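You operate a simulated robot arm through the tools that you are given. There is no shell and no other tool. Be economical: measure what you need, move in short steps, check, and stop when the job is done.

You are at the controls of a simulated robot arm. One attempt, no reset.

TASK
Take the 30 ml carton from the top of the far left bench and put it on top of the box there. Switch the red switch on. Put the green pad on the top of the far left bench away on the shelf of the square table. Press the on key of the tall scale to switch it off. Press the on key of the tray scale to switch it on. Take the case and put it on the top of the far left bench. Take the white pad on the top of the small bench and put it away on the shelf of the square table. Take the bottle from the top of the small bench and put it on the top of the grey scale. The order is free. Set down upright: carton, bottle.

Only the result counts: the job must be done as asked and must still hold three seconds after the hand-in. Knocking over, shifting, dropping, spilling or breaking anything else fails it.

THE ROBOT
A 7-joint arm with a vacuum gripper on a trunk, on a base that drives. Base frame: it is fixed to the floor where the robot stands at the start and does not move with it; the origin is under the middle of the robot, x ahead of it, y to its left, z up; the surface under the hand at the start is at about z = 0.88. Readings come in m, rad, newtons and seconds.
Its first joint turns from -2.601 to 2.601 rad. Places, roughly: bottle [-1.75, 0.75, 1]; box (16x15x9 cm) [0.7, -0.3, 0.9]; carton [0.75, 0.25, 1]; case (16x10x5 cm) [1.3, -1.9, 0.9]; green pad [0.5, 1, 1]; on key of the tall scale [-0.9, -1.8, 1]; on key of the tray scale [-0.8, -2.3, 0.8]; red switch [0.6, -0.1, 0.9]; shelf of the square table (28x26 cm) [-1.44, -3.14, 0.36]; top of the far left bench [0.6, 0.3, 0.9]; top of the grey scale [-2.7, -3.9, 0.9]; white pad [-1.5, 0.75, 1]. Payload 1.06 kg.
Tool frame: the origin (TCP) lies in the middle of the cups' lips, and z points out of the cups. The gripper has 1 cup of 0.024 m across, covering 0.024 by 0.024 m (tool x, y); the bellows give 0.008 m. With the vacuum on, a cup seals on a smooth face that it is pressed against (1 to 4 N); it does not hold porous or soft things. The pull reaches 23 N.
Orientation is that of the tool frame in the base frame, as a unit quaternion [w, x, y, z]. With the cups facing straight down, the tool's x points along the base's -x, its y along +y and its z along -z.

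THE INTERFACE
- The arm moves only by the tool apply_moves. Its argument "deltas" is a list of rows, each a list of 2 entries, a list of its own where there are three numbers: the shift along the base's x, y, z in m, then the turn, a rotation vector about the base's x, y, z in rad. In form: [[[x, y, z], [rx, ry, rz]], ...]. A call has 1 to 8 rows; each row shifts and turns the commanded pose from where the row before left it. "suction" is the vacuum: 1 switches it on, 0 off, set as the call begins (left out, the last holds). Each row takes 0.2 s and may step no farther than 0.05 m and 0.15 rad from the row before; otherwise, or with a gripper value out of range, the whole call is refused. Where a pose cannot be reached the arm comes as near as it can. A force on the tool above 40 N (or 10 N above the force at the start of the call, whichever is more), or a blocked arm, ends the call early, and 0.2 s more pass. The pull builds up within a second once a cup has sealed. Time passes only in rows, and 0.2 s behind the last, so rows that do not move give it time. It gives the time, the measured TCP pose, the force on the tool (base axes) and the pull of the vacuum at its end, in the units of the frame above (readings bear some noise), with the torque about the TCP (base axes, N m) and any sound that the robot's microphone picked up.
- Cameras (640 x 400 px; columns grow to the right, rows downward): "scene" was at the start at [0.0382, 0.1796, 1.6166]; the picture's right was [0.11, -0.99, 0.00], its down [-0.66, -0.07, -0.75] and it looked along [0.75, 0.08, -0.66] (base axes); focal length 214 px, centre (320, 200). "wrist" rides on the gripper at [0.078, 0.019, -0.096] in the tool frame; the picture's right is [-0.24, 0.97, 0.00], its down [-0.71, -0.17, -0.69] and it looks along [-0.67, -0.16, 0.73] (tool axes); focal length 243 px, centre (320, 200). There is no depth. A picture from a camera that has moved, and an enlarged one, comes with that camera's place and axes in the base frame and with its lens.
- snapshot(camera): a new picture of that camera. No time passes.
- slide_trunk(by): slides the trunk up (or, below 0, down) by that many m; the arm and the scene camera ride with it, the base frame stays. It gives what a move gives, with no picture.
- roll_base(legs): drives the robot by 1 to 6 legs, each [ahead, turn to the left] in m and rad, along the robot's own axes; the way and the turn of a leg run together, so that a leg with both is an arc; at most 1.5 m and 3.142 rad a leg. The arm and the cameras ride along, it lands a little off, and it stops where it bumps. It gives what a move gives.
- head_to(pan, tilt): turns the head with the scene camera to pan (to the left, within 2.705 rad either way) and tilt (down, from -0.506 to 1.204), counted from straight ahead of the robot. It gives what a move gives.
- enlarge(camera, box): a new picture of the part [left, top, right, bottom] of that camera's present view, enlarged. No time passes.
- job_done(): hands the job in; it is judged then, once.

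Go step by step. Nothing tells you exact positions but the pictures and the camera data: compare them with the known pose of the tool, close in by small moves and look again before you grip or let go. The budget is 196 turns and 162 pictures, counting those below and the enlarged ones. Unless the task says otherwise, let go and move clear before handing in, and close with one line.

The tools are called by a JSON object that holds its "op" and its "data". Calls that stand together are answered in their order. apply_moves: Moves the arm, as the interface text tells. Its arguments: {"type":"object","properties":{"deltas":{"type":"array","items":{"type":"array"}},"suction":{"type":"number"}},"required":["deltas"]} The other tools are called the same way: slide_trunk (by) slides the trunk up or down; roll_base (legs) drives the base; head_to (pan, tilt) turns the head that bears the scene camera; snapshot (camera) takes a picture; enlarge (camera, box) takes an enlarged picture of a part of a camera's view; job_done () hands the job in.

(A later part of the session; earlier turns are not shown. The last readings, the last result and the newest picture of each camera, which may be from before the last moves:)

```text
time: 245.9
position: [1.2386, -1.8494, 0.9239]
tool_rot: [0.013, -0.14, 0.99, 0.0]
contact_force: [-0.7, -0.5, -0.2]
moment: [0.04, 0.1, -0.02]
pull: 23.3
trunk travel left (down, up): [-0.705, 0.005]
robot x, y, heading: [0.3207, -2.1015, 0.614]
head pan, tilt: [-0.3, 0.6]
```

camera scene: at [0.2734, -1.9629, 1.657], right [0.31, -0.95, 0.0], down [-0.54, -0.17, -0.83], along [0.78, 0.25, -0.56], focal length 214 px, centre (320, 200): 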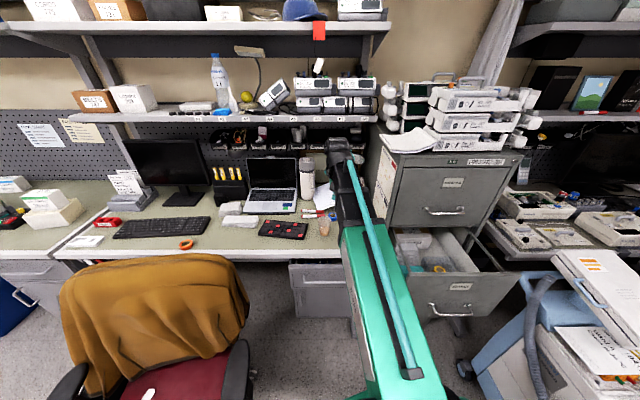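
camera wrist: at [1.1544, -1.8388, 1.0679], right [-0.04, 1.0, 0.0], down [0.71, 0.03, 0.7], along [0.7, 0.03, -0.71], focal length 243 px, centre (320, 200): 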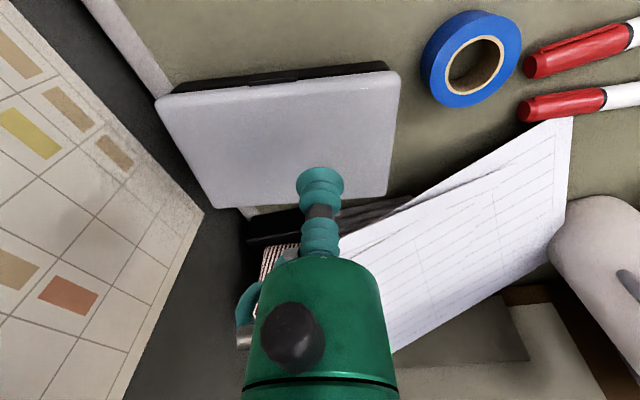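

Sealed. I'll lift, then retract along the same path.

{"op": "apply_moves", "data": {"deltas": [[[0, 0.001, 0.01], [0, 0, 0]], [[-0.001, 0.004, 0.03], [0, 0, 0]], [[-0.001, 0.004, 0.045], [0, 0, 0]], [[0, 0, 0.045], [0, 0, 0]], [[0, 0, 0.045], [0, 0, 0]], [[-0.0458, 0.003, 0], [0, 0, 0]], [[-0.0458, 0.003, 0], [0, 0, 0]], [[-0.0458, 0.003, 0], [0, 0, 0]]]}}

{"op": "snapshot", "data": {"camera": "wrist"}}

```text
time: 247.7
position: [1.1005, -1.8279, 1.1017]
tool_rot: [0.013, -0.14, 0.99, 0.001]
contact_force: [-0.3, 0.2, -2.9]
moment: [0.06, 0.07, 0.04]
pull: 22.9
trunk travel left (down, up): [-0.705, 0.005]
robot x, y, heading: [0.3234, -2.1074, 0.614]
head pan, tilt: [-0.3, 0.6]
```

```text
61 pictures are left
camera wrist: at [1.0181, -1.8333, 1.1954], right [-0.04, 1.0, 0.0], down [0.71, 0.03, 0.7], along [0.7, 0.03, -0.71], focal length 243 px, centre (320, 200)
```

wrist: 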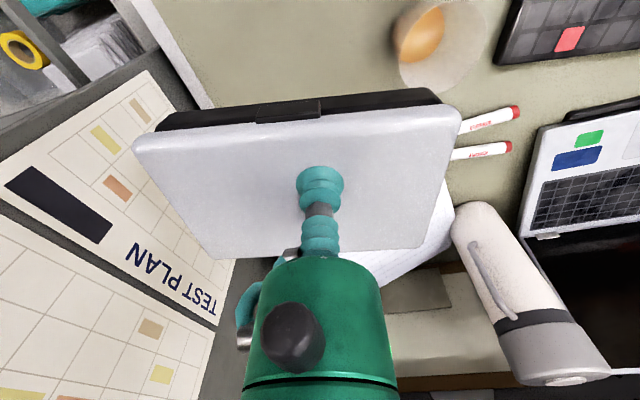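

The case is held. I'll retract out over the desk edge and raise for travel.

{"op": "apply_moves", "data": {"deltas": [[[-0.0458, -0.01, 0.0], [0, 0, 0]], [[-0.0458, -0.012, 0.0], [0, 0, 0]], [[-0.0458, -0.012, 0.01], [0, 0, 0]], [[-0.0458, -0.012, 0.01], [0, 0, 0]], [[0, 0, 0.045], [0, 0, 0]], [[0, 0, 0.045], [0, 0, 0]], [[0, 0, 0.04], [0, 0, 0]]]}}

{"op": "roll_base", "data": {"legs": [[-0.42, 0], [0, 1.344]]}}

{"op": "head_to", "data": {"pan": 0.0, "tilt": 0.6}}

{"op": "snapshot", "data": {"camera": "scene"}}

```text
time: 249.3
position: [0.9176, -1.8768, 1.2536]
tool_rot: [0.013, -0.141, 0.99, 0.002]
contact_force: [-0.6, 0.1, -2.1]
moment: [0.0, 0.01, -0.04]
pull: 22.7
trunk travel left (down, up): [-0.705, 0.005]
robot x, y, heading: [0.3225, -2.1004, 0.616]
head pan, tilt: [-0.3, 0.6]
```

```text
time: 255.2
position: [-0.1004, -1.7108, 1.2528]
tool_rot: [-0.01, 0.727, -0.686, -0.009]
contact_force: [0.2, -0.9, -3.0]
moment: [-0.03, 0.04, -0.04]
pull: 22.7
trunk travel left (down, up): [-0.705, 0.005]
robot x, y, heading: [-0.0092, -2.3403, 1.964]
head pan, tilt: [-0.3, 0.6]
```

```text
time: 255.9
position: [-0.1, -1.7106, 1.2524]
tool_rot: [-0.01, 0.727, -0.686, -0.009]
contact_force: [0.5, 0.5, -1.5]
moment: [-0.01, 0.01, 0.0]
pull: 23.2
trunk travel left (down, up): [-0.705, 0.005]
robot x, y, heading: [-0.0112, -2.3428, 1.959]
head pan, tilt: [0.0, 0.6]
```

```text
60 pictures are left
camera scene: at [-0.1844, -2.3646, 1.657], right [0.92, 0.38, 0.0], down [0.21, -0.52, -0.83], along [-0.31, 0.76, -0.56], focal length 214 px, centre (320, 200)
```

scene: 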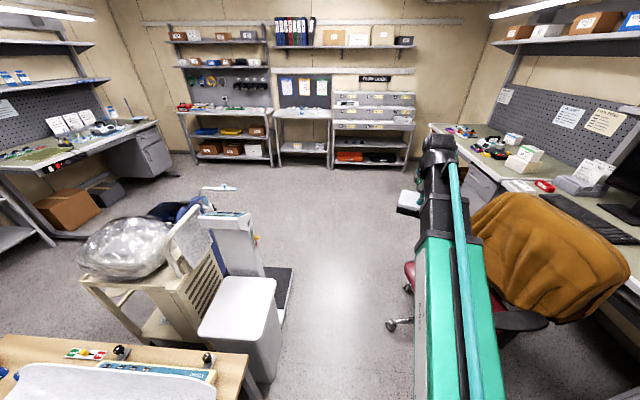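

The lane is clear. I'll drive up the lane, then turn to the far left bench and return to the start spot.

{"op": "roll_base", "data": {"legs": [[1.0, 0], [0.95, 0], [0, -1.34], [0.925, 0], [0, -0.62]]}}

{"op": "head_to", "data": {"pan": 0.4, "tilt": 0.75}}

{"op": "snapshot", "data": {"camera": "scene"}}

{"op": "snapshot", "data": {"camera": "wrist"}}

```text
time: 275.3
position: [0.6685, -0.1893, 1.2525]
tool_rot: [0.013, 0.189, 0.982, -0.004]
contact_force: [-0.3, 0.0, -2.2]
moment: [0.06, 0.01, 0.07]
pull: 23.5
trunk travel left (down, up): [-0.705, 0.005]
robot x, y, heading: [0.0601, -0.0026, -0.049]
head pan, tilt: [0.0, 0.6]
```

```text
time: 276.2
position: [0.6679, -0.187, 1.251]
tool_rot: [0.013, 0.189, 0.982, -0.003]
contact_force: [-0.4, -0.5, -1.2]
moment: [0.03, 0.05, -0.02]
pull: 22.5
trunk travel left (down, up): [-0.705, 0.005]
robot x, y, heading: [0.0632, -0.0019, -0.046]
head pan, tilt: [0.4, 0.75]
```

```text
59 pictures are left
camera scene: at [0.1019, 0.1995, 1.6441], right [0.34, -0.94, 0.0], down [-0.64, -0.23, -0.73], along [0.69, 0.25, -0.68], focal length 214 px, centre (320, 200)
```

scene: 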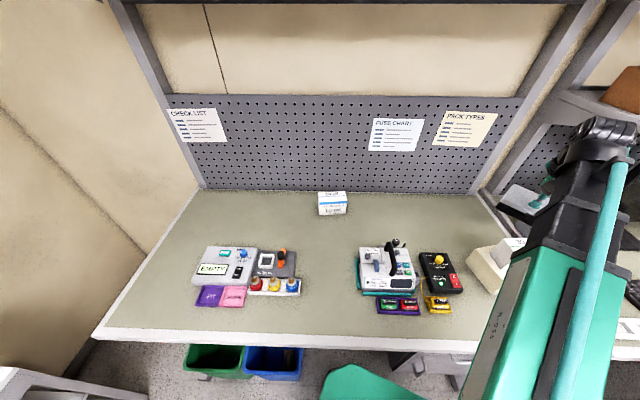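

```text
58 pictures are left
camera wrist: at [0.6018, -0.1405, 1.3461], right [0.58, 0.81, 0.0], down [0.58, -0.41, 0.7], along [0.57, -0.41, -0.71], focal length 243 px, centre (320, 200)
```

wrist: 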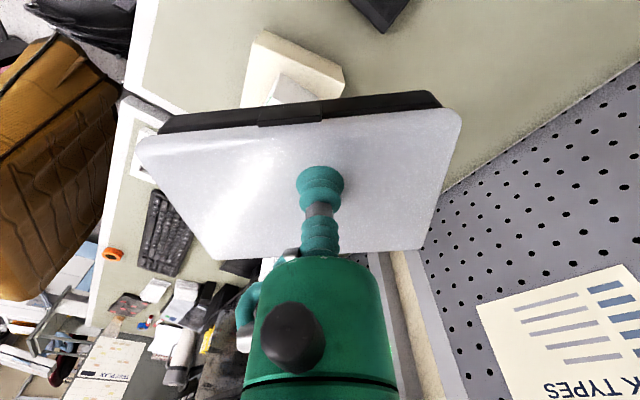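

The bench has a large free area behind the pump. I'll move the case to about (0.84, 0.12).

{"op": "apply_moves", "data": {"deltas": [[[0.0215, 0.0384, 0], [0, 0, 0.056]], [[0.0215, 0.0384, 0], [0, 0, 0.056]], [[0.0215, 0.0384, 0], [0, 0, 0.056]], [[0.0215, 0.0384, 0], [0, 0, 0.056]], [[0.0215, 0.0384, 0], [0, 0, 0.056]], [[0.0215, 0.0384, 0], [0, 0, 0.056]], [[0.0215, 0.0384, 0], [0, 0, 0.056]], [[0.0215, 0.0384, 0], [0, 0, 0.056]]]}}

{"op": "apply_moves", "data": {"deltas": [[[0, 0, -0.05], [0, 0, 0]], [[0, 0, -0.05], [0, 0, 0]], [[0, 0, -0.05], [0, 0, 0]]]}}

{"op": "snapshot", "data": {"camera": "wrist"}}

{"op": "snapshot", "data": {"camera": "scene"}}

```text
time: 278.0
position: [0.8414, 0.1186, 1.252]
tool_rot: [0.013, -0.035, 0.999, -0.002]
contact_force: [0.7, 0.4, -1.8]
moment: [0.0, 0.02, -0.02]
pull: 22.6
trunk travel left (down, up): [-0.705, 0.005]
robot x, y, heading: [0.0606, 0.0001, -0.046]
head pan, tilt: [0.4, 0.75]
```

```text
time: 278.8
position: [0.8391, 0.1154, 1.1004]
tool_rot: [0.013, -0.035, 0.999, 0.0]
contact_force: [0.3, -0.6, -1.9]
moment: [0.05, 0.03, -0.01]
pull: 22.7
trunk travel left (down, up): [-0.705, 0.005]
robot x, y, heading: [0.0603, 0.0012, -0.044]
head pan, tilt: [0.4, 0.75]
```

```text
57 pictures are left
camera wrist: at [0.7596, 0.1288, 1.1946], right [0.17, 0.99, 0.0], down [0.7, -0.12, 0.7], along [0.69, -0.12, -0.71], focal length 243 px, centre (320, 200)
```

wrist: 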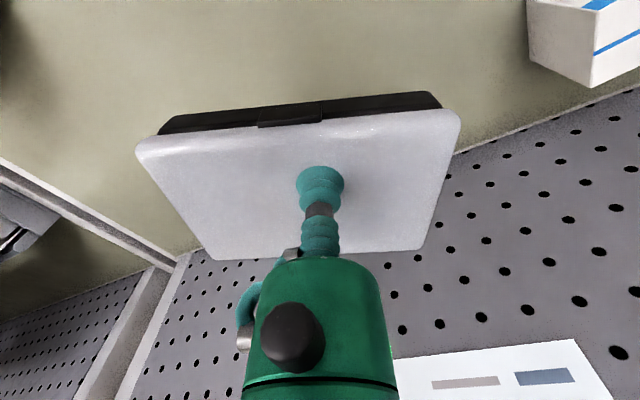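

```text
56 pictures are left
camera scene: at [0.1023, 0.1997, 1.6441], right [0.34, -0.94, 0.0], down [-0.64, -0.23, -0.73], along [0.69, 0.25, -0.68], focal length 214 px, centre (320, 200)
```

scene: 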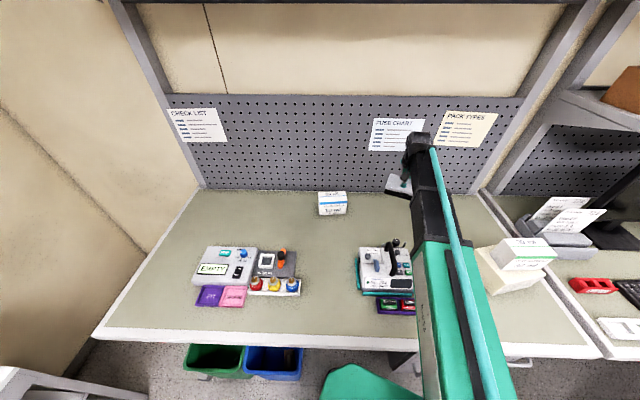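

Clear all around. I'll lower the case to the bench.

{"op": "apply_moves", "data": {"deltas": [[[0, 0, -0.05], [0, 0, 0]], [[0, 0, -0.05], [0, 0, 0]], [[0, 0, -0.045], [0, 0, 0]], [[0, 0, -0.015], [0, 0, 0]], [[0, 0, -0.006], [0, 0, 0]], [[0, 0, -0.004], [0, 0, 0]]]}}

```text
time: 280.2
position: [0.8394, 0.1197, 0.9329]
tool_rot: [0.013, -0.034, 0.999, 0.0]
contact_force: [-0.5, -0.6, -2.2]
moment: [0.04, 0.05, 0.01]
pull: 23.1
trunk travel left (down, up): [-0.705, 0.005]
robot x, y, heading: [0.0595, -0.0007, -0.045]
head pan, tilt: [0.4, 0.75]
```

{"op": "apply_moves", "data": {"deltas": [[[0, 0, -0.004], [0, 0, 0]], [[0, 0, -0.003], [0, 0, 0]], [[0, 0, -0.002], [0, 0, 0]]]}}

```text
time: 281.0
position: [0.8399, 0.1214, 0.9241]
tool_rot: [0.013, -0.034, 0.999, 0.0]
contact_force: [1.7, 1.9, 3.4]
moment: [-0.04, 0.14, 0.0]
pull: 23.2
trunk travel left (down, up): [-0.705, 0.005]
robot x, y, heading: [0.0614, -0.0002, -0.047]
head pan, tilt: [0.4, 0.75]
```

Contact. I'll release and rise.

{"op": "apply_moves", "data": {"deltas": [[[0, 0, -0.001], [0, 0, 0]], [[0, 0, 0], [0, 0, 0]], [[0, 0, 0], [0, 0, 0]], [[0, 0, 0], [0, 0, 0]]], "suction": 0}}

{"op": "apply_moves", "data": {"deltas": [[[0, 0, 0.008], [0, 0, 0]], [[0, 0, 0.04], [0, 0, 0]], [[0, 0, 0.05], [0, 0, 0]], [[0, 0, 0.05], [0, 0, 0]], [[0, 0, 0.05], [0, 0, 0]], [[0, 0, 0.05], [0, 0, 0]], [[-0.045, 0, 0.02], [0, 0, 0]], [[-0.045, 0, 0.02], [0, 0, 0]]]}}

{"op": "snapshot", "data": {"camera": "wrist"}}

```text
time: 282.0
position: [0.8401, 0.1195, 0.9226]
tool_rot: [0.014, -0.035, 0.999, 0.0]
contact_force: [0.0, 0.9, -0.2]
moment: [-0.03, -0.01, 0.03]
pull: 0.2
trunk travel left (down, up): [-0.705, 0.005]
robot x, y, heading: [0.0621, -0.0055, -0.047]
head pan, tilt: [0.4, 0.75]
```

```text
time: 283.8
position: [0.7504, 0.1194, 1.2122]
tool_rot: [0.012, -0.034, 0.999, -0.001]
contact_force: [-1.0, 0.4, -0.2]
moment: [-0.03, -0.03, -0.04]
pull: 0.1
trunk travel left (down, up): [-0.705, 0.005]
robot x, y, heading: [0.0581, -0.0031, -0.046]
head pan, tilt: [0.4, 0.75]
```

```text
55 pictures are left
camera wrist: at [0.6694, 0.1322, 1.3047], right [0.17, 0.99, 0.0], down [0.7, -0.12, 0.7], along [0.69, -0.12, -0.71], focal length 243 px, centre (320, 200)
```

wrist: 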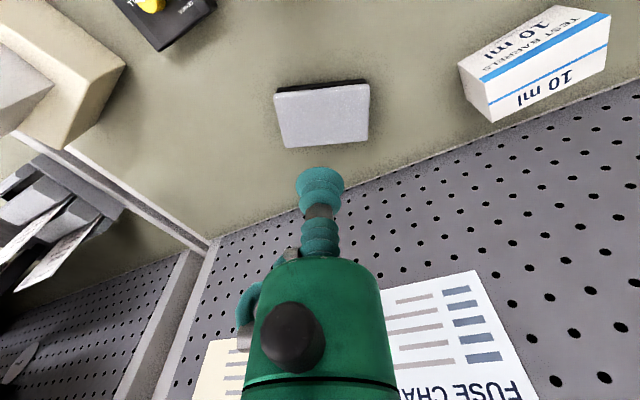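

The case is on the bench. I'll level the tool, then reverse away and over to the small bench.

{"op": "apply_moves", "data": {"deltas": [[[-0.03, 0, 0.01], [-0.001, 0.026, 0]]]}}

{"op": "roll_base", "data": {"legs": [[-0.5, 0], [0, 0.113], [-0.922, 0], [0, 1.834]]}}

{"op": "head_to", "data": {"pan": 0.0, "tilt": 0.65}}

{"op": "snapshot", "data": {"camera": "scene"}}

{"op": "snapshot", "data": {"camera": "wrist"}}

```text
time: 284.2
position: [0.7206, 0.1203, 1.2211]
tool_rot: [0.0, -0.033, 0.999, -0.001]
contact_force: [-0.1, -0.1, 0.2]
moment: [-0.01, -0.02, -0.01]
pull: 0.0
trunk travel left (down, up): [-0.705, 0.005]
robot x, y, heading: [0.0604, -0.0004, -0.047]
head pan, tilt: [0.4, 0.75]
```

```text
time: 296.5
position: [-1.7059, 0.5363, 1.2213]
tool_rot: [-0.001, 0.843, -0.538, 0.0]
contact_force: [-0.1, -0.1, 0.2]
moment: [0.02, 0.01, 0.04]
pull: 0.1
trunk travel left (down, up): [-0.705, 0.005]
robot x, y, heading: [-1.3581, -0.0367, 1.888]
head pan, tilt: [0.4, 0.75]
```

```text
time: 297.4
position: [-1.7072, 0.5356, 1.2211]
tool_rot: [-0.001, 0.843, -0.538, 0.0]
contact_force: [-0.5, 0.2, -0.9]
moment: [-0.01, -0.02, 0.0]
pull: 0.1
trunk travel left (down, up): [-0.705, 0.005]
robot x, y, heading: [-1.3581, -0.0363, 1.89]
head pan, tilt: [0.0, 0.649]
```

```text
54 pictures are left
camera scene: at [-1.5313, -0.0503, 1.6527], right [0.95, 0.31, 0.0], down [0.19, -0.57, -0.8], along [-0.25, 0.76, -0.6], focal length 214 px, centre (320, 200)
```

scene: 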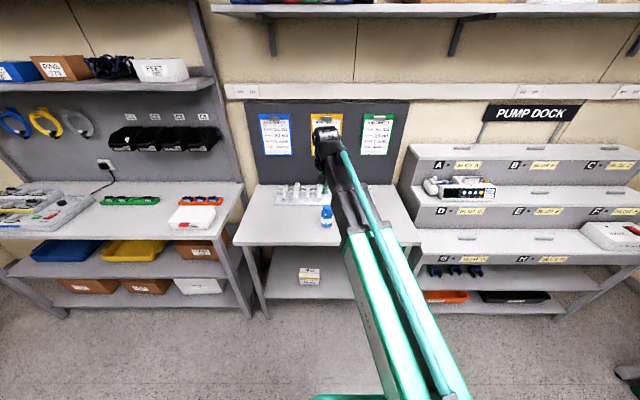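

```text
53 pictures are left
camera wrist: at [-1.6903, 0.4562, 1.3164], right [-0.98, -0.2, 0.0], down [-0.14, 0.71, 0.69], along [-0.13, 0.67, -0.73], focal length 243 px, centre (320, 200)
```

wrist: 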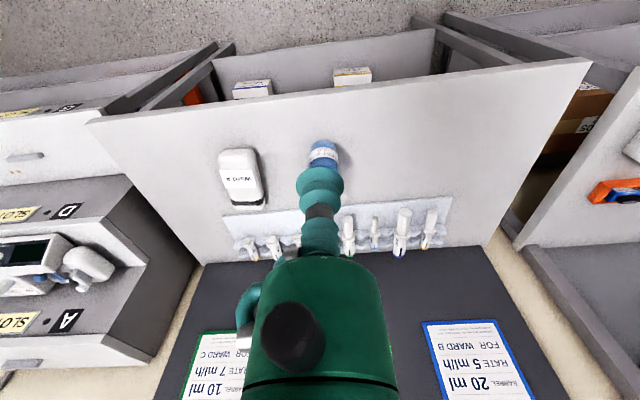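

I see the white pad at about (-1.588, 0.792) and the bottle at about (-1.73, 0.65). I'll take the pad first: move above it.

{"op": "apply_moves", "data": {"deltas": [[[0.0198, 0.0427, 0], [0, 0, 0]], [[0.0198, 0.0427, 0], [0, 0, 0]], [[0.0198, 0.0427, 0], [0, 0, 0]], [[0.0198, 0.0427, 0], [0, 0, 0]], [[0.0198, 0.0427, 0], [0, 0, 0]], [[0.0198, 0.0427, 0], [0, 0, 0]], [[0, 0, -0.05], [0, 0, 0]], [[0, 0, -0.05], [0, 0, 0]]]}}

{"op": "snapshot", "data": {"camera": "wrist"}}

{"op": "enlarge", "data": {"camera": "scene", "box": [240, 150, 420, 260]}}

```text
time: 299.2
position: [-1.5862, 0.7922, 1.1191]
tool_rot: [-0.001, 0.843, -0.538, 0.0]
contact_force: [-0.1, -0.7, 0.4]
moment: [0.0, 0.02, -0.01]
pull: 0.1
trunk travel left (down, up): [-0.705, 0.005]
robot x, y, heading: [-1.3583, -0.0382, 1.894]
head pan, tilt: [0.0, 0.649]
```

```text
52 pictures are left
camera wrist: at [-1.5703, 0.712, 1.2157], right [-0.98, -0.2, 0.0], down [-0.14, 0.71, 0.69], along [-0.13, 0.67, -0.73], focal length 243 px, centre (320, 200)
```

wrist: 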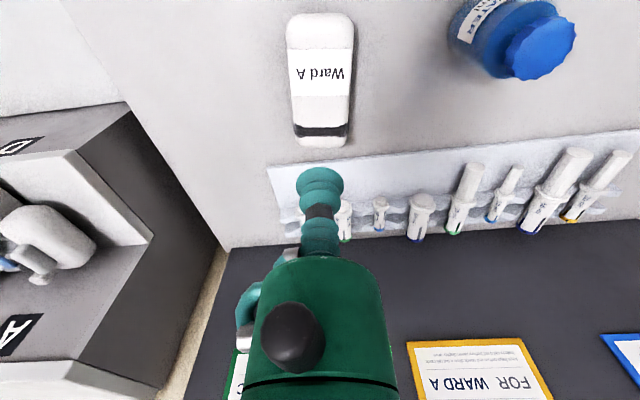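

```text
3.56 times, centred on (330, 205) of scene
camera zoom: at [-1.5312, -0.0497, 1.6528], right [0.95, 0.31, 0.0], down [0.19, -0.57, -0.8], along [-0.25, 0.76, -0.6], focal length 763 px, centre (284, 182)
```

zoom: 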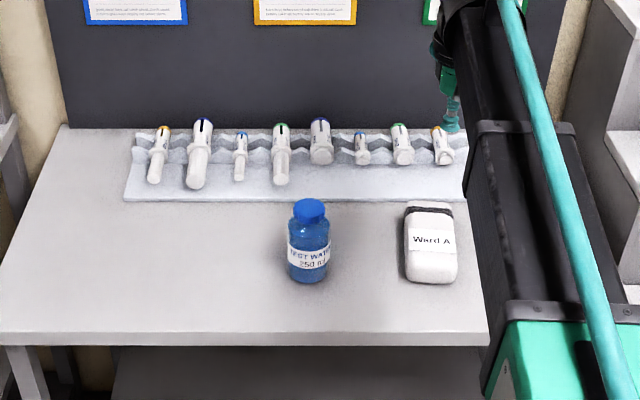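

The tool is directly above the pad's label. I'll descend with the vacuum on.

{"op": "apply_moves", "data": {"deltas": [[[0, 0, -0.05], [0, 0, 0]], [[0, 0, -0.05], [0, 0, 0]], [[0, 0, -0.05], [0, 0, 0]], [[0, 0, -0.03], [0, 0, 0]], [[0, 0, -0.008], [0, 0, 0]], [[0, 0, -0.004], [0, 0, 0]], [[0, 0, -0.003], [0, 0, 0]], [[0, 0, -0.003], [0, 0, 0]]], "suction": 1}}

```text
time: 301.0
position: [-1.589, 0.7902, 0.9234]
tool_rot: [-0.002, 0.843, -0.538, -0.001]
contact_force: [-1.3, -1.2, 13.5]
moment: [-0.01, 0.0, -0.03]
pull: 23.1
trunk travel left (down, up): [-0.705, 0.005]
robot x, y, heading: [-1.3551, -0.0366, 1.885]
head pan, tilt: [0.0, 0.649]
```

Sealed. I'll lift, retract and drive back to the aisle.

{"op": "apply_moves", "data": {"deltas": [[[0, 0, 0.01], [0, 0, 0]], [[0, 0, 0.04], [0, 0, 0]], [[0, 0, 0.05], [0, 0, 0]], [[0, 0, 0.05], [0, 0, 0]], [[0, 0, 0.05], [0, 0, 0]], [[0, 0, 0.05], [0, 0, 0]], [[0, 0, 0.03], [0, 0, 0]]]}}

{"op": "apply_moves", "data": {"deltas": [[[0.005, -0.045, 0], [0, 0, 0]], [[0.005, -0.045, 0], [0, 0, 0]], [[0.005, -0.045, 0], [0, 0, 0]], [[0.0, -0.045, 0], [0, 0, 0]], [[0.0, -0.045, 0], [0, 0, 0]]]}}

{"op": "roll_base", "data": {"legs": [[-0.2, 0], [0, 2.18], [1.339, 0], [0, 0.175], [1.146, 0], [0, 0.797]]}}

{"op": "head_to", "data": {"pan": 0.4, "tilt": 0.5}}

{"op": "snapshot", "data": {"camera": "scene"}}

```text
time: 302.6
position: [-1.5864, 0.7923, 1.2031]
tool_rot: [-0.001, 0.843, -0.537, 0.001]
contact_force: [-0.1, 0.3, -3.7]
moment: [-0.07, 0.0, 0.01]
pull: 23.1
trunk travel left (down, up): [-0.705, 0.005]
robot x, y, heading: [-1.3548, -0.0353, 1.895]
head pan, tilt: [0.0, 0.649]
```

```text
time: 303.8
position: [-1.5704, 0.5642, 1.2015]
tool_rot: [0.0, 0.843, -0.538, 0.0]
contact_force: [0.2, -0.2, -2.4]
moment: [-0.1, 0.01, 0.0]
pull: 22.9
trunk travel left (down, up): [-0.705, 0.005]
robot x, y, heading: [-1.3564, -0.037, 1.893]
head pan, tilt: [0.0, 0.649]
```

```text
time: 325.0
position: [-2.4571, -2.8781, 1.2023]
tool_rot: [0.0, 0.533, 0.846, -0.001]
contact_force: [-0.1, 0.2, -3.3]
moment: [0.09, 0.02, 0.02]
pull: 22.7
trunk travel left (down, up): [-0.705, 0.005]
robot x, y, heading: [-2.6779, -2.2772, -1.243]
head pan, tilt: [0.0, 0.649]
```

```text
time: 325.9
position: [-2.4559, -2.8777, 1.2029]
tool_rot: [0.0, 0.535, 0.845, -0.001]
contact_force: [0.0, 0.5, -2.9]
moment: [0.07, 0.01, -0.04]
pull: 22.9
trunk travel left (down, up): [-0.705, 0.005]
robot x, y, heading: [-2.6798, -2.2794, -1.244]
head pan, tilt: [0.4, 0.499]
```

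```text
50 pictures are left
camera scene: at [-2.4707, -2.2488, 1.666], right [-0.75, -0.67, 0.0], down [-0.32, 0.36, -0.88], along [0.58, -0.66, -0.48], focal length 214 px, centre (320, 200)
```

scene: 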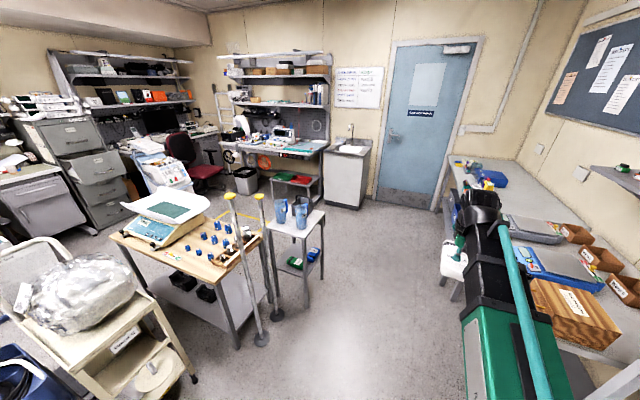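

The area past the square table is open. I'll drive down the aisle and turn in behind the table, then lower the trunk there.

{"op": "roll_base", "data": {"legs": [[0, 0.04], [1.0, 0], [1.05, 0], [0, 1.533], [0.85, 0]]}}

{"op": "head_to", "data": {"pan": 1.2, "tilt": 0.6}}

{"op": "snapshot", "data": {"camera": "scene"}}

{"op": "slide_trunk", "data": {"by": -0.4}}

{"op": "slide_trunk", "data": {"by": -0.28}}

{"op": "snapshot", "data": {"camera": "scene"}}

```text
time: 344.1
position: [-0.5275, -3.6372, 1.2031]
tool_rot: [0.0, -0.223, 0.975, -0.002]
contact_force: [-0.8, -0.1, -2.0]
moment: [0.02, 0.08, -0.01]
pull: 23.3
trunk travel left (down, up): [-0.705, 0.005]
robot x, y, heading: [-1.1304, -3.8616, 0.333]
head pan, tilt: [0.4, 0.499]
```

```text
time: 345.2
position: [-0.5281, -3.6366, 1.2027]
tool_rot: [0.0, -0.222, 0.975, -0.001]
contact_force: [-0.3, 0.0, -3.2]
moment: [-0.04, 0.1, -0.03]
pull: 22.8
trunk travel left (down, up): [-0.705, 0.005]
robot x, y, heading: [-1.1276, -3.858, 0.332]
head pan, tilt: [1.201, 0.6]
```

```text
49 pictures are left
camera scene: at [-1.2223, -3.6264, 1.657], right [1.0, -0.04, 0.0], down [-0.02, -0.56, -0.83], along [0.03, 0.82, -0.56], focal length 214 px, centre (320, 200)
```

scene: 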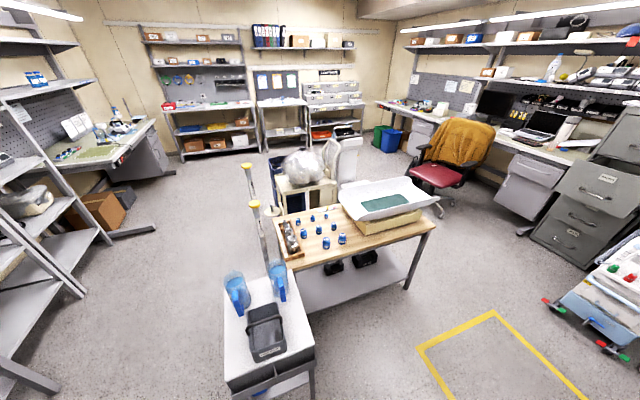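

```text
time: 349.1
position: [-0.5281, -3.6366, 0.8036]
tool_rot: [0.0, -0.223, 0.975, 0.0]
contact_force: [0.2, 0.1, -1.8]
moment: [-0.02, 0.11, 0.0]
pull: 22.9
trunk travel left (down, up): [-0.305, 0.405]
robot x, y, heading: [-1.1248, -3.8611, 0.332]
head pan, tilt: [1.201, 0.6]
```

```text
time: 351.9
position: [-0.528, -3.6375, 0.5226]
tool_rot: [0.0, -0.223, 0.975, -0.001]
contact_force: [0.3, 0.4, -2.2]
moment: [-0.02, 0.07, -0.01]
pull: 22.8
trunk travel left (down, up): [-0.025, 0.685]
robot x, y, heading: [-1.1287, -3.8587, 0.335]
head pan, tilt: [1.201, 0.6]
```

```text
48 pictures are left
camera scene: at [-1.2224, -3.6265, 0.977], right [1.0, -0.04, 0.0], down [-0.02, -0.56, -0.83], along [0.03, 0.82, -0.56], focal length 214 px, centre (320, 200)
```

scene: 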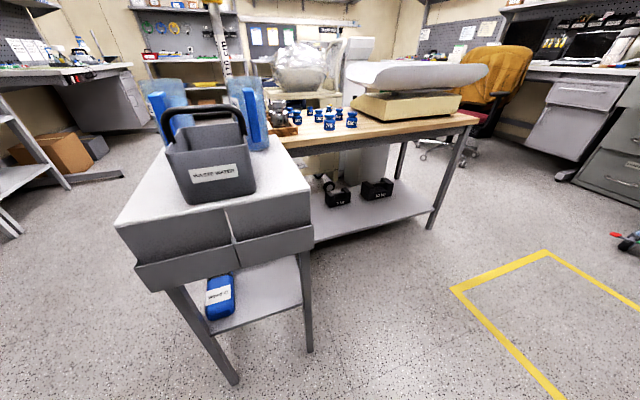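

The south side has a hanging pocket, so the shelf opening there is too low, but the east side is open. I'll circle round with the arm low over open floor and approach the shelf from the east.

{"op": "roll_base", "data": {"legs": [[0, 0.445], [1.42, 0], [0, -1.8], [0, -1.79]]}}

{"op": "head_to", "data": {"pan": 0.2, "tilt": 0.4}}

{"op": "snapshot", "data": {"camera": "scene"}}

```text
time: 368.9
position: [-0.7245, -3.0786, 0.5227]
tool_rot: [0.0, 0.978, 0.209, 0.0]
contact_force: [0.5, -0.1, -2.7]
moment: [0.05, 0.0, 0.01]
pull: 22.8
trunk travel left (down, up): [-0.025, 0.685]
robot x, y, heading: [-0.1203, -2.8665, -2.836]
head pan, tilt: [1.201, 0.6]
```

```text
time: 370.2
position: [-0.7233, -3.0794, 0.5223]
tool_rot: [-0.001, 0.978, 0.208, 0.0]
contact_force: [-0.8, 0.1, -2.5]
moment: [0.09, -0.01, 0.03]
pull: 22.8
trunk travel left (down, up): [-0.025, 0.685]
robot x, y, heading: [-0.1212, -2.8724, -2.837]
head pan, tilt: [0.201, 0.4]
```

```text
47 pictures are left
camera scene: at [-0.1066, -3.0645, 0.9952], right [-0.49, 0.87, 0.0], down [0.34, 0.19, -0.92], along [-0.81, -0.45, -0.39], focal length 214 px, centre (320, 200)
```

scene: 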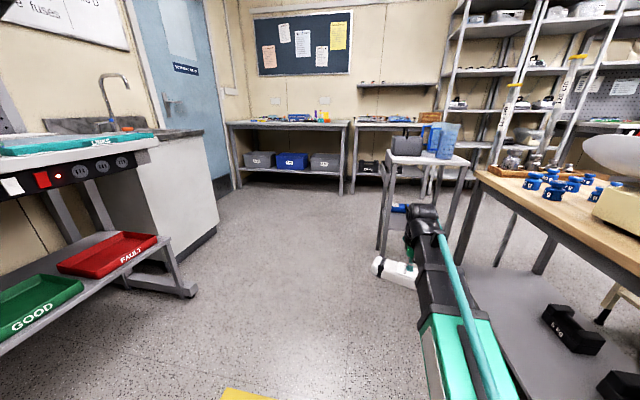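

{"op": "enlarge", "data": {"camera": "scene", "box": [350, 110, 510, 290]}}

```text
2.22 times, centred on (430, 200) of scene
camera zoom: at [-0.1066, -3.0645, 0.9952], right [-0.49, 0.87, 0.0], down [0.34, 0.19, -0.92], along [-0.81, -0.45, -0.39], focal length 477 px, centre (76, 200)
```

zoom: 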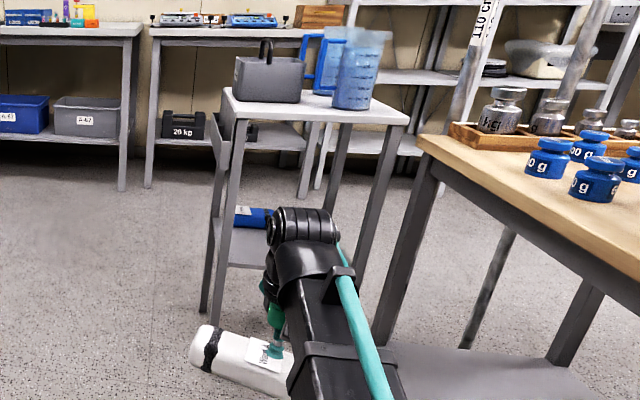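

The east opening spans s ≈ -2.66 to -2.36 and is free. I'll drive forward to just outside it.

{"op": "roll_base", "data": {"legs": [[0.42, 0]]}}

{"op": "snapshot", "data": {"camera": "wrist"}}

{"op": "snapshot", "data": {"camera": "scene"}}

```text
time: 372.8
position: [-1.1197, -3.2069, 0.5223]
tool_rot: [-0.001, 0.977, 0.211, 0.0]
contact_force: [0.5, 0.7, -3.3]
moment: [0.08, 0.02, 0.01]
pull: 23.3
trunk travel left (down, up): [-0.025, 0.685]
robot x, y, heading: [-0.5168, -2.9941, -2.826]
head pan, tilt: [0.201, 0.4]
```

```text
45 pictures are left
camera wrist: at [-1.0388, -3.1935, 0.6187], right [0.19, -0.98, 0.0], down [-0.72, -0.14, 0.69], along [-0.67, -0.13, -0.73], focal length 243 px, centre (320, 200)
```

wrist: 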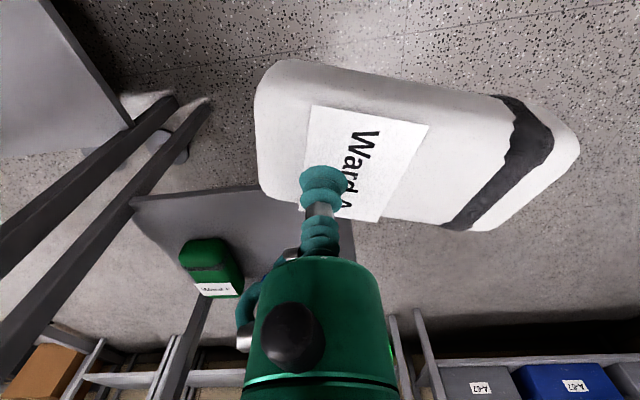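

```text
44 pictures are left
camera scene: at [-0.5017, -3.1906, 0.9952], right [-0.49, 0.87, 0.0], down [0.34, 0.19, -0.92], along [-0.8, -0.45, -0.39], focal length 214 px, centre (320, 200)
```

scene: 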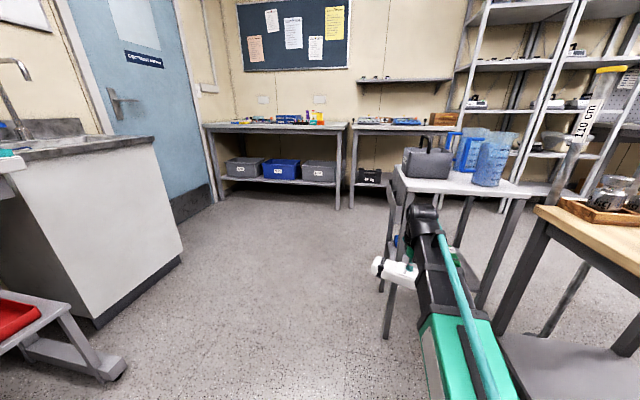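

The white pad has swivelled in the cup: it is 14.5 cm long, and its long end now points left. I'll shift to the middle of the opening and turn the tool so that the long side points back toward me, which lines it up with the free strip.

{"op": "apply_moves", "data": {"deltas": [[[-0.001, 0.0423, 0], [0, 0, 0.14]], [[-0.001, 0.0423, 0], [0, 0, 0.14]], [[-0.001, 0.0423, 0], [0, 0, 0.14]], [[0, 0, 0], [0, 0, 0.14]], [[0, 0, 0], [0, 0, 0.14]], [[0, 0, 0], [0, 0, 0.14]], [[0, 0, 0], [0, 0, 0.14]], [[0, 0, 0], [0, 0, 0.14]]]}}

{"op": "apply_moves", "data": {"deltas": [[[0, 0, 0], [0, 0, 0.14]], [[0, 0, 0], [0, 0, 0.14]], [[0, 0, 0], [0, 0, 0.14]], [[0, 0, 0], [0, 0, 0.14]]]}}

{"op": "snapshot", "data": {"camera": "wrist"}}

{"op": "enlarge", "data": {"camera": "scene", "box": [340, 140, 560, 360]}}

```text
time: 374.6
position: [-1.1231, -3.0808, 0.5244]
tool_rot: [-0.001, 0.715, 0.699, -0.001]
contact_force: [0.9, -0.4, -1.8]
moment: [0.03, 0.02, 0.0]
pull: 22.9
trunk travel left (down, up): [-0.025, 0.685]
robot x, y, heading: [-0.5154, -2.9995, -2.835]
head pan, tilt: [0.201, 0.4]
```

```text
time: 375.6
position: [-1.122, -3.0801, 0.5225]
tool_rot: [0.0, 0.494, 0.87, -0.001]
contact_force: [-0.2, -0.3, -2.5]
moment: [0.01, 0.11, -0.01]
pull: 22.6
trunk travel left (down, up): [-0.025, 0.685]
robot x, y, heading: [-0.5146, -2.9978, -2.833]
head pan, tilt: [0.201, 0.4]
```

```text
43 pictures are left
camera wrist: at [-1.1449, -3.0043, 0.6189], right [0.96, 0.3, 0.0], down [0.22, -0.7, 0.69], along [0.2, -0.65, -0.73], focal length 243 px, centre (320, 200)
```

wrist: 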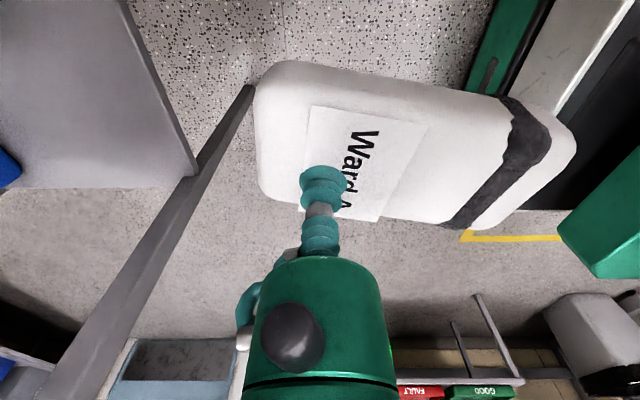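

```text
1.82 times, centred on (450, 250) of scene
camera zoom: at [-0.5017, -3.1906, 0.9952], right [-0.49, 0.87, 0.0], down [0.34, 0.19, -0.92], along [-0.8, -0.45, -0.39], focal length 390 px, centre (84, 109)
```

zoom: 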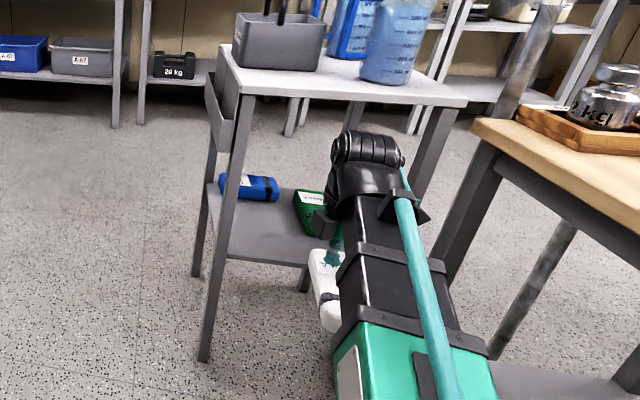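

Now aligned. I'll lower to entry height, shift slightly and slide in halfway.

{"op": "apply_moves", "data": {"deltas": [[[-0.0081, 0.0237, -0.035], [0, 0, 0.02]], [[0, 0, -0.033], [0, 0, 0.02]], [[-0.0413, -0.0142, 0], [0, 0, 0]], [[-0.0413, -0.0142, 0], [0, 0, 0]], [[-0.0413, -0.0142, 0], [0, 0, 0]], [[-0.0413, -0.0142, 0], [0, 0, 0]]]}}

{"op": "snapshot", "data": {"camera": "wrist"}}

{"op": "enlarge", "data": {"camera": "scene", "box": [340, 140, 560, 360]}}

```text
time: 377.0
position: [-1.2967, -3.1131, 0.455]
tool_rot: [0.0, 0.477, 0.879, 0.0]
contact_force: [-0.2, -0.4, -2.3]
moment: [-0.03, 0.13, 0.01]
pull: 22.7
trunk travel left (down, up): [-0.025, 0.685]
robot x, y, heading: [-0.5182, -2.9954, -2.837]
head pan, tilt: [0.201, 0.4]
```

```text
41 pictures are left
camera wrist: at [-1.3219, -3.0383, 0.5507], right [0.94, 0.33, 0.0], down [0.24, -0.69, 0.69], along [0.23, -0.65, -0.73], focal length 243 px, centre (320, 200)
```

wrist: 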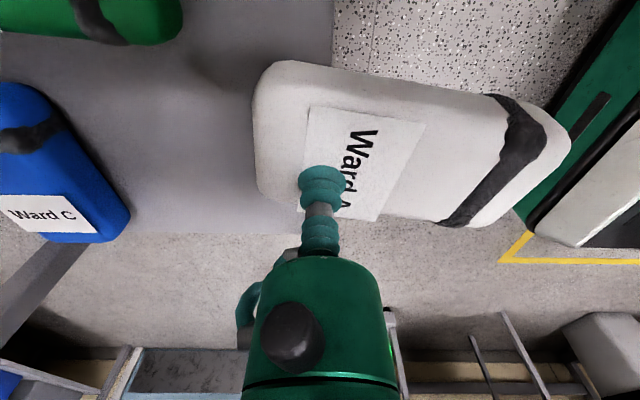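

```text
1.82 times, centred on (450, 250) of scene
camera zoom: at [-0.5016, -3.1905, 0.9952], right [-0.49, 0.87, 0.0], down [0.34, 0.19, -0.92], along [-0.8, -0.45, -0.39], focal length 390 px, centre (84, 109)
```

zoom: 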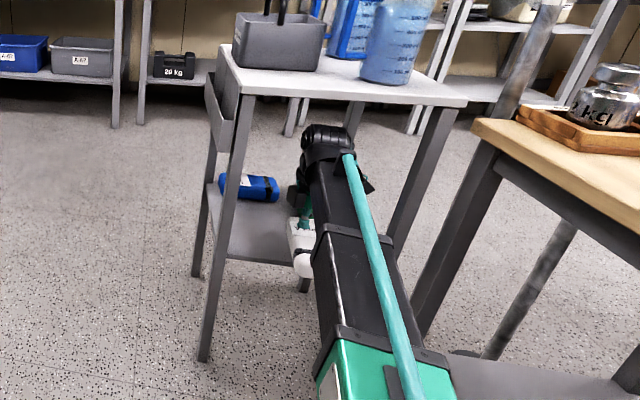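

The blue pad reaches further than I thought (n ≈ -2.385), so the strip is free only crosswise. I'll back out, turn the pad crosswise (long end to the south) and re-enter there.

{"op": "apply_moves", "data": {"deltas": [[[0.0413, 0.0142, 0], [0, 0, 0]], [[0.0413, 0.0142, 0], [0, 0, 0]], [[0.0413, 0.0142, 0], [0, 0, 0]], [[0.0378, 0.013, 0], [0, 0, 0]], [[0, 0, 0], [0, 0, -0.143]], [[0, 0, 0], [0, 0, -0.143]], [[0, 0, 0], [0, 0, -0.143]], [[0, 0, 0], [0, 0, -0.143]]]}}

{"op": "apply_moves", "data": {"deltas": [[[0, 0, 0], [0, 0, -0.143]], [[0, 0, 0], [0, 0, -0.143]], [[0, 0, 0], [0, 0, -0.143]], [[0, 0, 0], [0, 0, -0.143]], [[0, 0, 0], [0, 0, -0.143]], [[0, 0, 0], [0, 0, -0.143]], [[0, 0, 0], [0, 0, -0.143]]]}}

{"op": "snapshot", "data": {"camera": "wrist"}}

```text
time: 378.8
position: [-1.1332, -3.0587, 0.4542]
tool_rot: [-0.001, 0.706, 0.708, -0.001]
contact_force: [0.0, 0.0, -2.3]
moment: [0.03, 0.11, -0.01]
pull: 23.1
trunk travel left (down, up): [-0.025, 0.685]
robot x, y, heading: [-0.516, -2.9972, -2.829]
head pan, tilt: [0.201, 0.4]
```

```text
time: 380.4
position: [-1.1339, -3.0576, 0.4555]
tool_rot: [-0.001, 0.96, 0.28, 0.0]
contact_force: [0.2, 1.9, -3.4]
moment: [0.08, -0.04, 0.01]
pull: 22.6
trunk travel left (down, up): [-0.025, 0.685]
robot x, y, heading: [-0.511, -2.9995, -2.832]
head pan, tilt: [0.201, 0.4]
```

```text
39 pictures are left
camera wrist: at [-1.0566, -3.0329, 0.551], right [0.33, -0.94, 0.0], down [-0.69, -0.24, 0.69], along [-0.65, -0.22, -0.73], focal length 243 px, centre (320, 200)
```

wrist: 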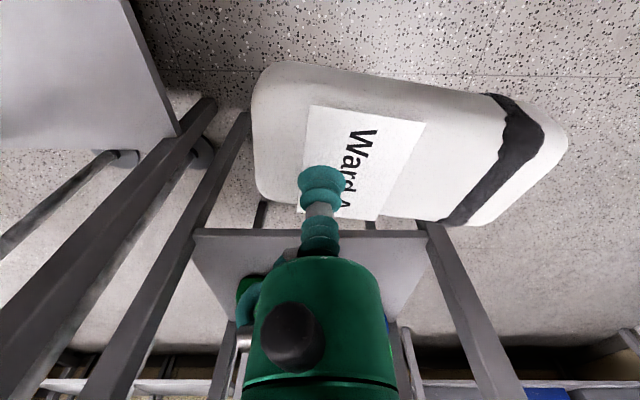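

Crosswise alignment is right: the pad fits between the legs with about 2.5 cm to spare on the south side. I'll slide in, check, then finish.

{"op": "apply_moves", "data": {"deltas": [[[-0.0419, -0.0126, 0], [0, 0, 0]], [[-0.0419, -0.0126, 0], [0, 0, 0]], [[-0.0419, -0.0126, 0], [0, 0, 0]], [[-0.0419, -0.0126, 0], [0, 0, 0]]]}}

{"op": "snapshot", "data": {"camera": "wrist"}}

```text
time: 381.4
position: [-1.3017, -3.1095, 0.4548]
tool_rot: [0.0, 0.959, 0.284, -0.001]
contact_force: [0.4, 0.2, -2.3]
moment: [0.11, 0.0, 0.01]
pull: 22.8
trunk travel left (down, up): [-0.025, 0.685]
robot x, y, heading: [-0.5164, -2.9963, -2.834]
head pan, tilt: [0.201, 0.4]
```

```text
38 pictures are left
camera wrist: at [-1.2247, -3.0833, 0.5501], right [0.33, -0.94, 0.0], down [-0.69, -0.24, 0.69], along [-0.65, -0.23, -0.73], focal length 243 px, centre (320, 200)
```

wrist: 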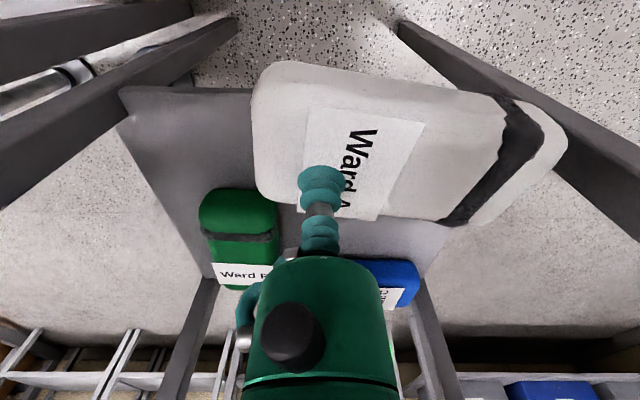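

The pad's end is close to the leg. I'll shift north by 8 mm, pass the leg, then shift back.

{"op": "apply_moves", "data": {"deltas": [[[-0.0026, 0.0076, 0], [0, 0, 0]], [[-0.035, -0.012, 0], [0, 0, 0]], [[-0.028, -0.0096, 0], [0, 0, 0]], [[0.0026, -0.0076, 0], [0, 0, 0]]]}}

{"op": "snapshot", "data": {"camera": "wrist"}}

{"op": "enlarge", "data": {"camera": "scene", "box": [340, 140, 560, 360]}}

```text
time: 382.4
position: [-1.3652, -3.129, 0.4546]
tool_rot: [-0.001, 0.959, 0.283, 0.0]
contact_force: [0.3, 0.7, -2.7]
moment: [0.1, 0.02, 0.02]
pull: 23.0
trunk travel left (down, up): [-0.025, 0.685]
robot x, y, heading: [-0.5152, -2.998, -2.832]
head pan, tilt: [0.201, 0.4]
```

```text
37 pictures are left
camera wrist: at [-1.2868, -3.1033, 0.5501], right [0.33, -0.94, 0.0], down [-0.69, -0.24, 0.69], along [-0.65, -0.22, -0.73], focal length 243 px, centre (320, 200)
```

wrist: 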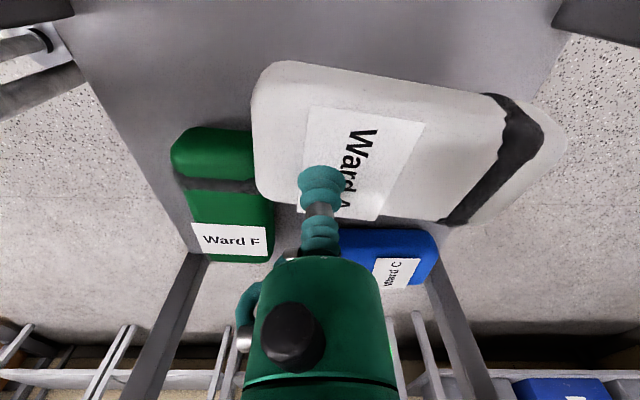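

```text
1.82 times, centred on (450, 250) of scene
camera zoom: at [-0.5018, -3.1906, 0.9952], right [-0.49, 0.87, 0.0], down [0.34, 0.19, -0.92], along [-0.8, -0.45, -0.39], focal length 390 px, centre (84, 109)
```

zoom: 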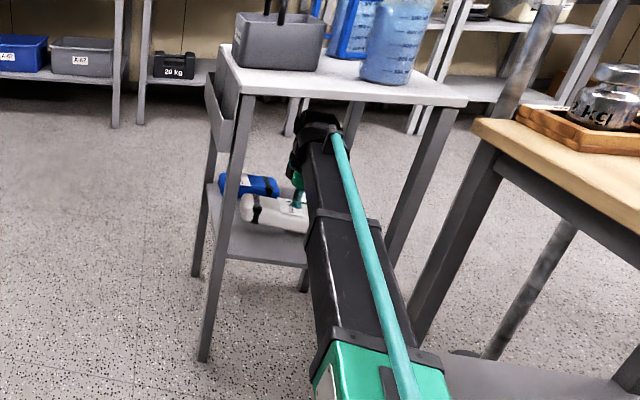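

Position is good. I'll move 2 cm deeper and 8 mm south, then lower.

{"op": "apply_moves", "data": {"deltas": [[[-0.0163, -0.0141, 0], [0, 0, 0]], [[0, 0, -0.015], [0, 0, 0]], [[0, 0, -0.008], [0, 0, 0]], [[0, 0, -0.004], [0, 0, 0]], [[0, 0, -0.003], [0, 0, 0]]]}}

{"op": "snapshot", "data": {"camera": "wrist"}}

```text
time: 383.6
position: [-1.3799, -3.1453, 0.4252]
tool_rot: [-0.001, 0.959, 0.283, 0.0]
contact_force: [0.3, 1.2, -3.5]
moment: [0.11, 0.02, -0.03]
pull: 22.9
trunk travel left (down, up): [-0.025, 0.685]
robot x, y, heading: [-0.5157, -2.9953, -2.831]
head pan, tilt: [0.201, 0.4]
```

```text
35 pictures are left
camera wrist: at [-1.3031, -3.1188, 0.5208], right [0.33, -0.94, 0.0], down [-0.69, -0.24, 0.69], along [-0.65, -0.22, -0.73], focal length 243 px, centre (320, 200)
```

wrist: 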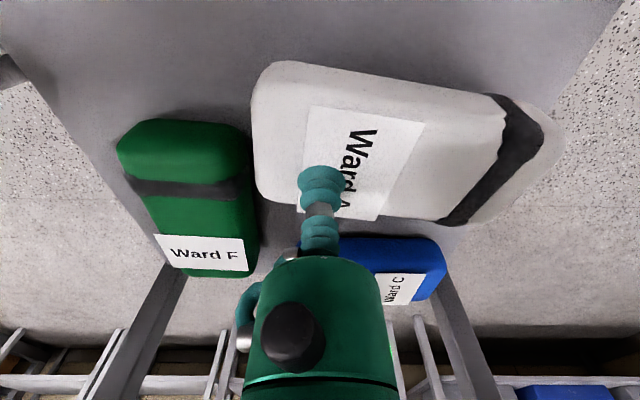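

Centred between the green pad and the shelf's edge. I'll lower to contact.

{"op": "apply_moves", "data": {"deltas": [[[-0.001, 0.002, -0.004], [0, 0, 0]], [[0, 0, -0.003], [0, 0, 0]], [[0, 0, -0.003], [0, 0, 0]]]}}

```text
time: 384.4
position: [-1.3828, -3.1412, 0.415]
tool_rot: [-0.001, 0.959, 0.283, 0.0]
contact_force: [-0.2, -0.2, -1.9]
moment: [0.07, 0.01, 0.0]
pull: 23.1
trunk travel left (down, up): [-0.025, 0.685]
robot x, y, heading: [-0.5118, -2.9973, -2.832]
head pan, tilt: [0.201, 0.4]
```

{"op": "apply_moves", "data": {"deltas": [[[0, 0, -0.003], [0, 0, 0]], [[0, 0, -0.003], [0, 0, 0]]]}}

```text
time: 385.0
position: [-1.3828, -3.142, 0.4075]
tool_rot: [-0.001, 0.959, 0.284, 0.0]
contact_force: [0.0, 0.0, -3.2]
moment: [0.1, 0.05, -0.04]
pull: 23.4
trunk travel left (down, up): [-0.025, 0.685]
robot x, y, heading: [-0.5156, -2.998, -2.832]
head pan, tilt: [0.201, 0.4]
```

{"op": "apply_moves", "data": {"deltas": [[[0, 0, -0.003], [0, 0, 0]], [[0, 0, -0.003], [0, 0, 0]]]}}

{"op": "snapshot", "data": {"camera": "wrist"}}

```text
time: 385.6
position: [-1.3799, -3.1429, 0.4061]
tool_rot: [-0.001, 0.959, 0.283, -0.001]
contact_force: [7.5, -3.3, 16.9]
moment: [0.15, 0.17, 0.04]
pull: 22.9
trunk travel left (down, up): [-0.025, 0.685]
robot x, y, heading: [-0.5141, -2.9996, -2.826]
head pan, tilt: [0.201, 0.4]
```

```text
34 pictures are left
camera wrist: at [-1.3037, -3.1177, 0.5009], right [0.33, -0.94, 0.0], down [-0.69, -0.24, 0.69], along [-0.65, -0.23, -0.73], focal length 243 px, centre (320, 200)
```

wrist: 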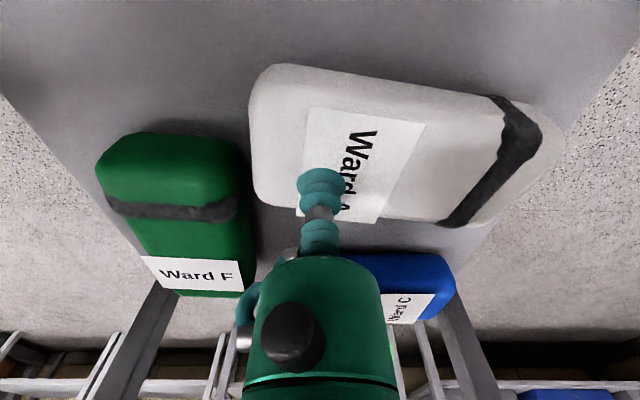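

The white pad sits fully on the shelf. I'll release and lift.

{"op": "apply_moves", "data": {"deltas": [[[0, 0, 0.002], [0, 0, 0]], [[0, 0, 0], [0, 0, 0]], [[0, 0, 0], [0, 0, 0]], [[0, 0, 0], [0, 0, 0]], [[0, 0, 0.006], [0, 0, 0]], [[0, 0, 0.03], [0, 0, 0]]], "suction": 0}}

{"op": "snapshot", "data": {"camera": "wrist"}}

```text
time: 387.0
position: [-1.3826, -3.1433, 0.4417]
tool_rot: [-0.001, 0.959, 0.282, 0.0]
contact_force: [0.1, 0.5, 0.0]
moment: [0.0, -0.02, 0.0]
pull: 0.0
trunk travel left (down, up): [-0.025, 0.685]
robot x, y, heading: [-0.5202, -2.9946, -2.83]
head pan, tilt: [0.201, 0.4]
```

```text
33 pictures are left
camera wrist: at [-1.3056, -3.1175, 0.5372], right [0.33, -0.94, 0.0], down [-0.69, -0.24, 0.69], along [-0.65, -0.23, -0.73], focal length 243 px, centre (320, 200)
```

wrist: 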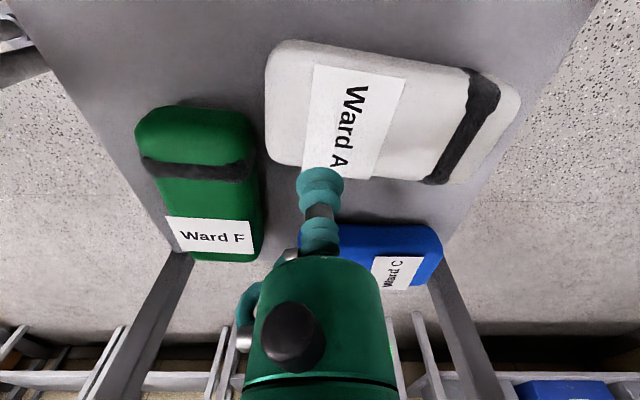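

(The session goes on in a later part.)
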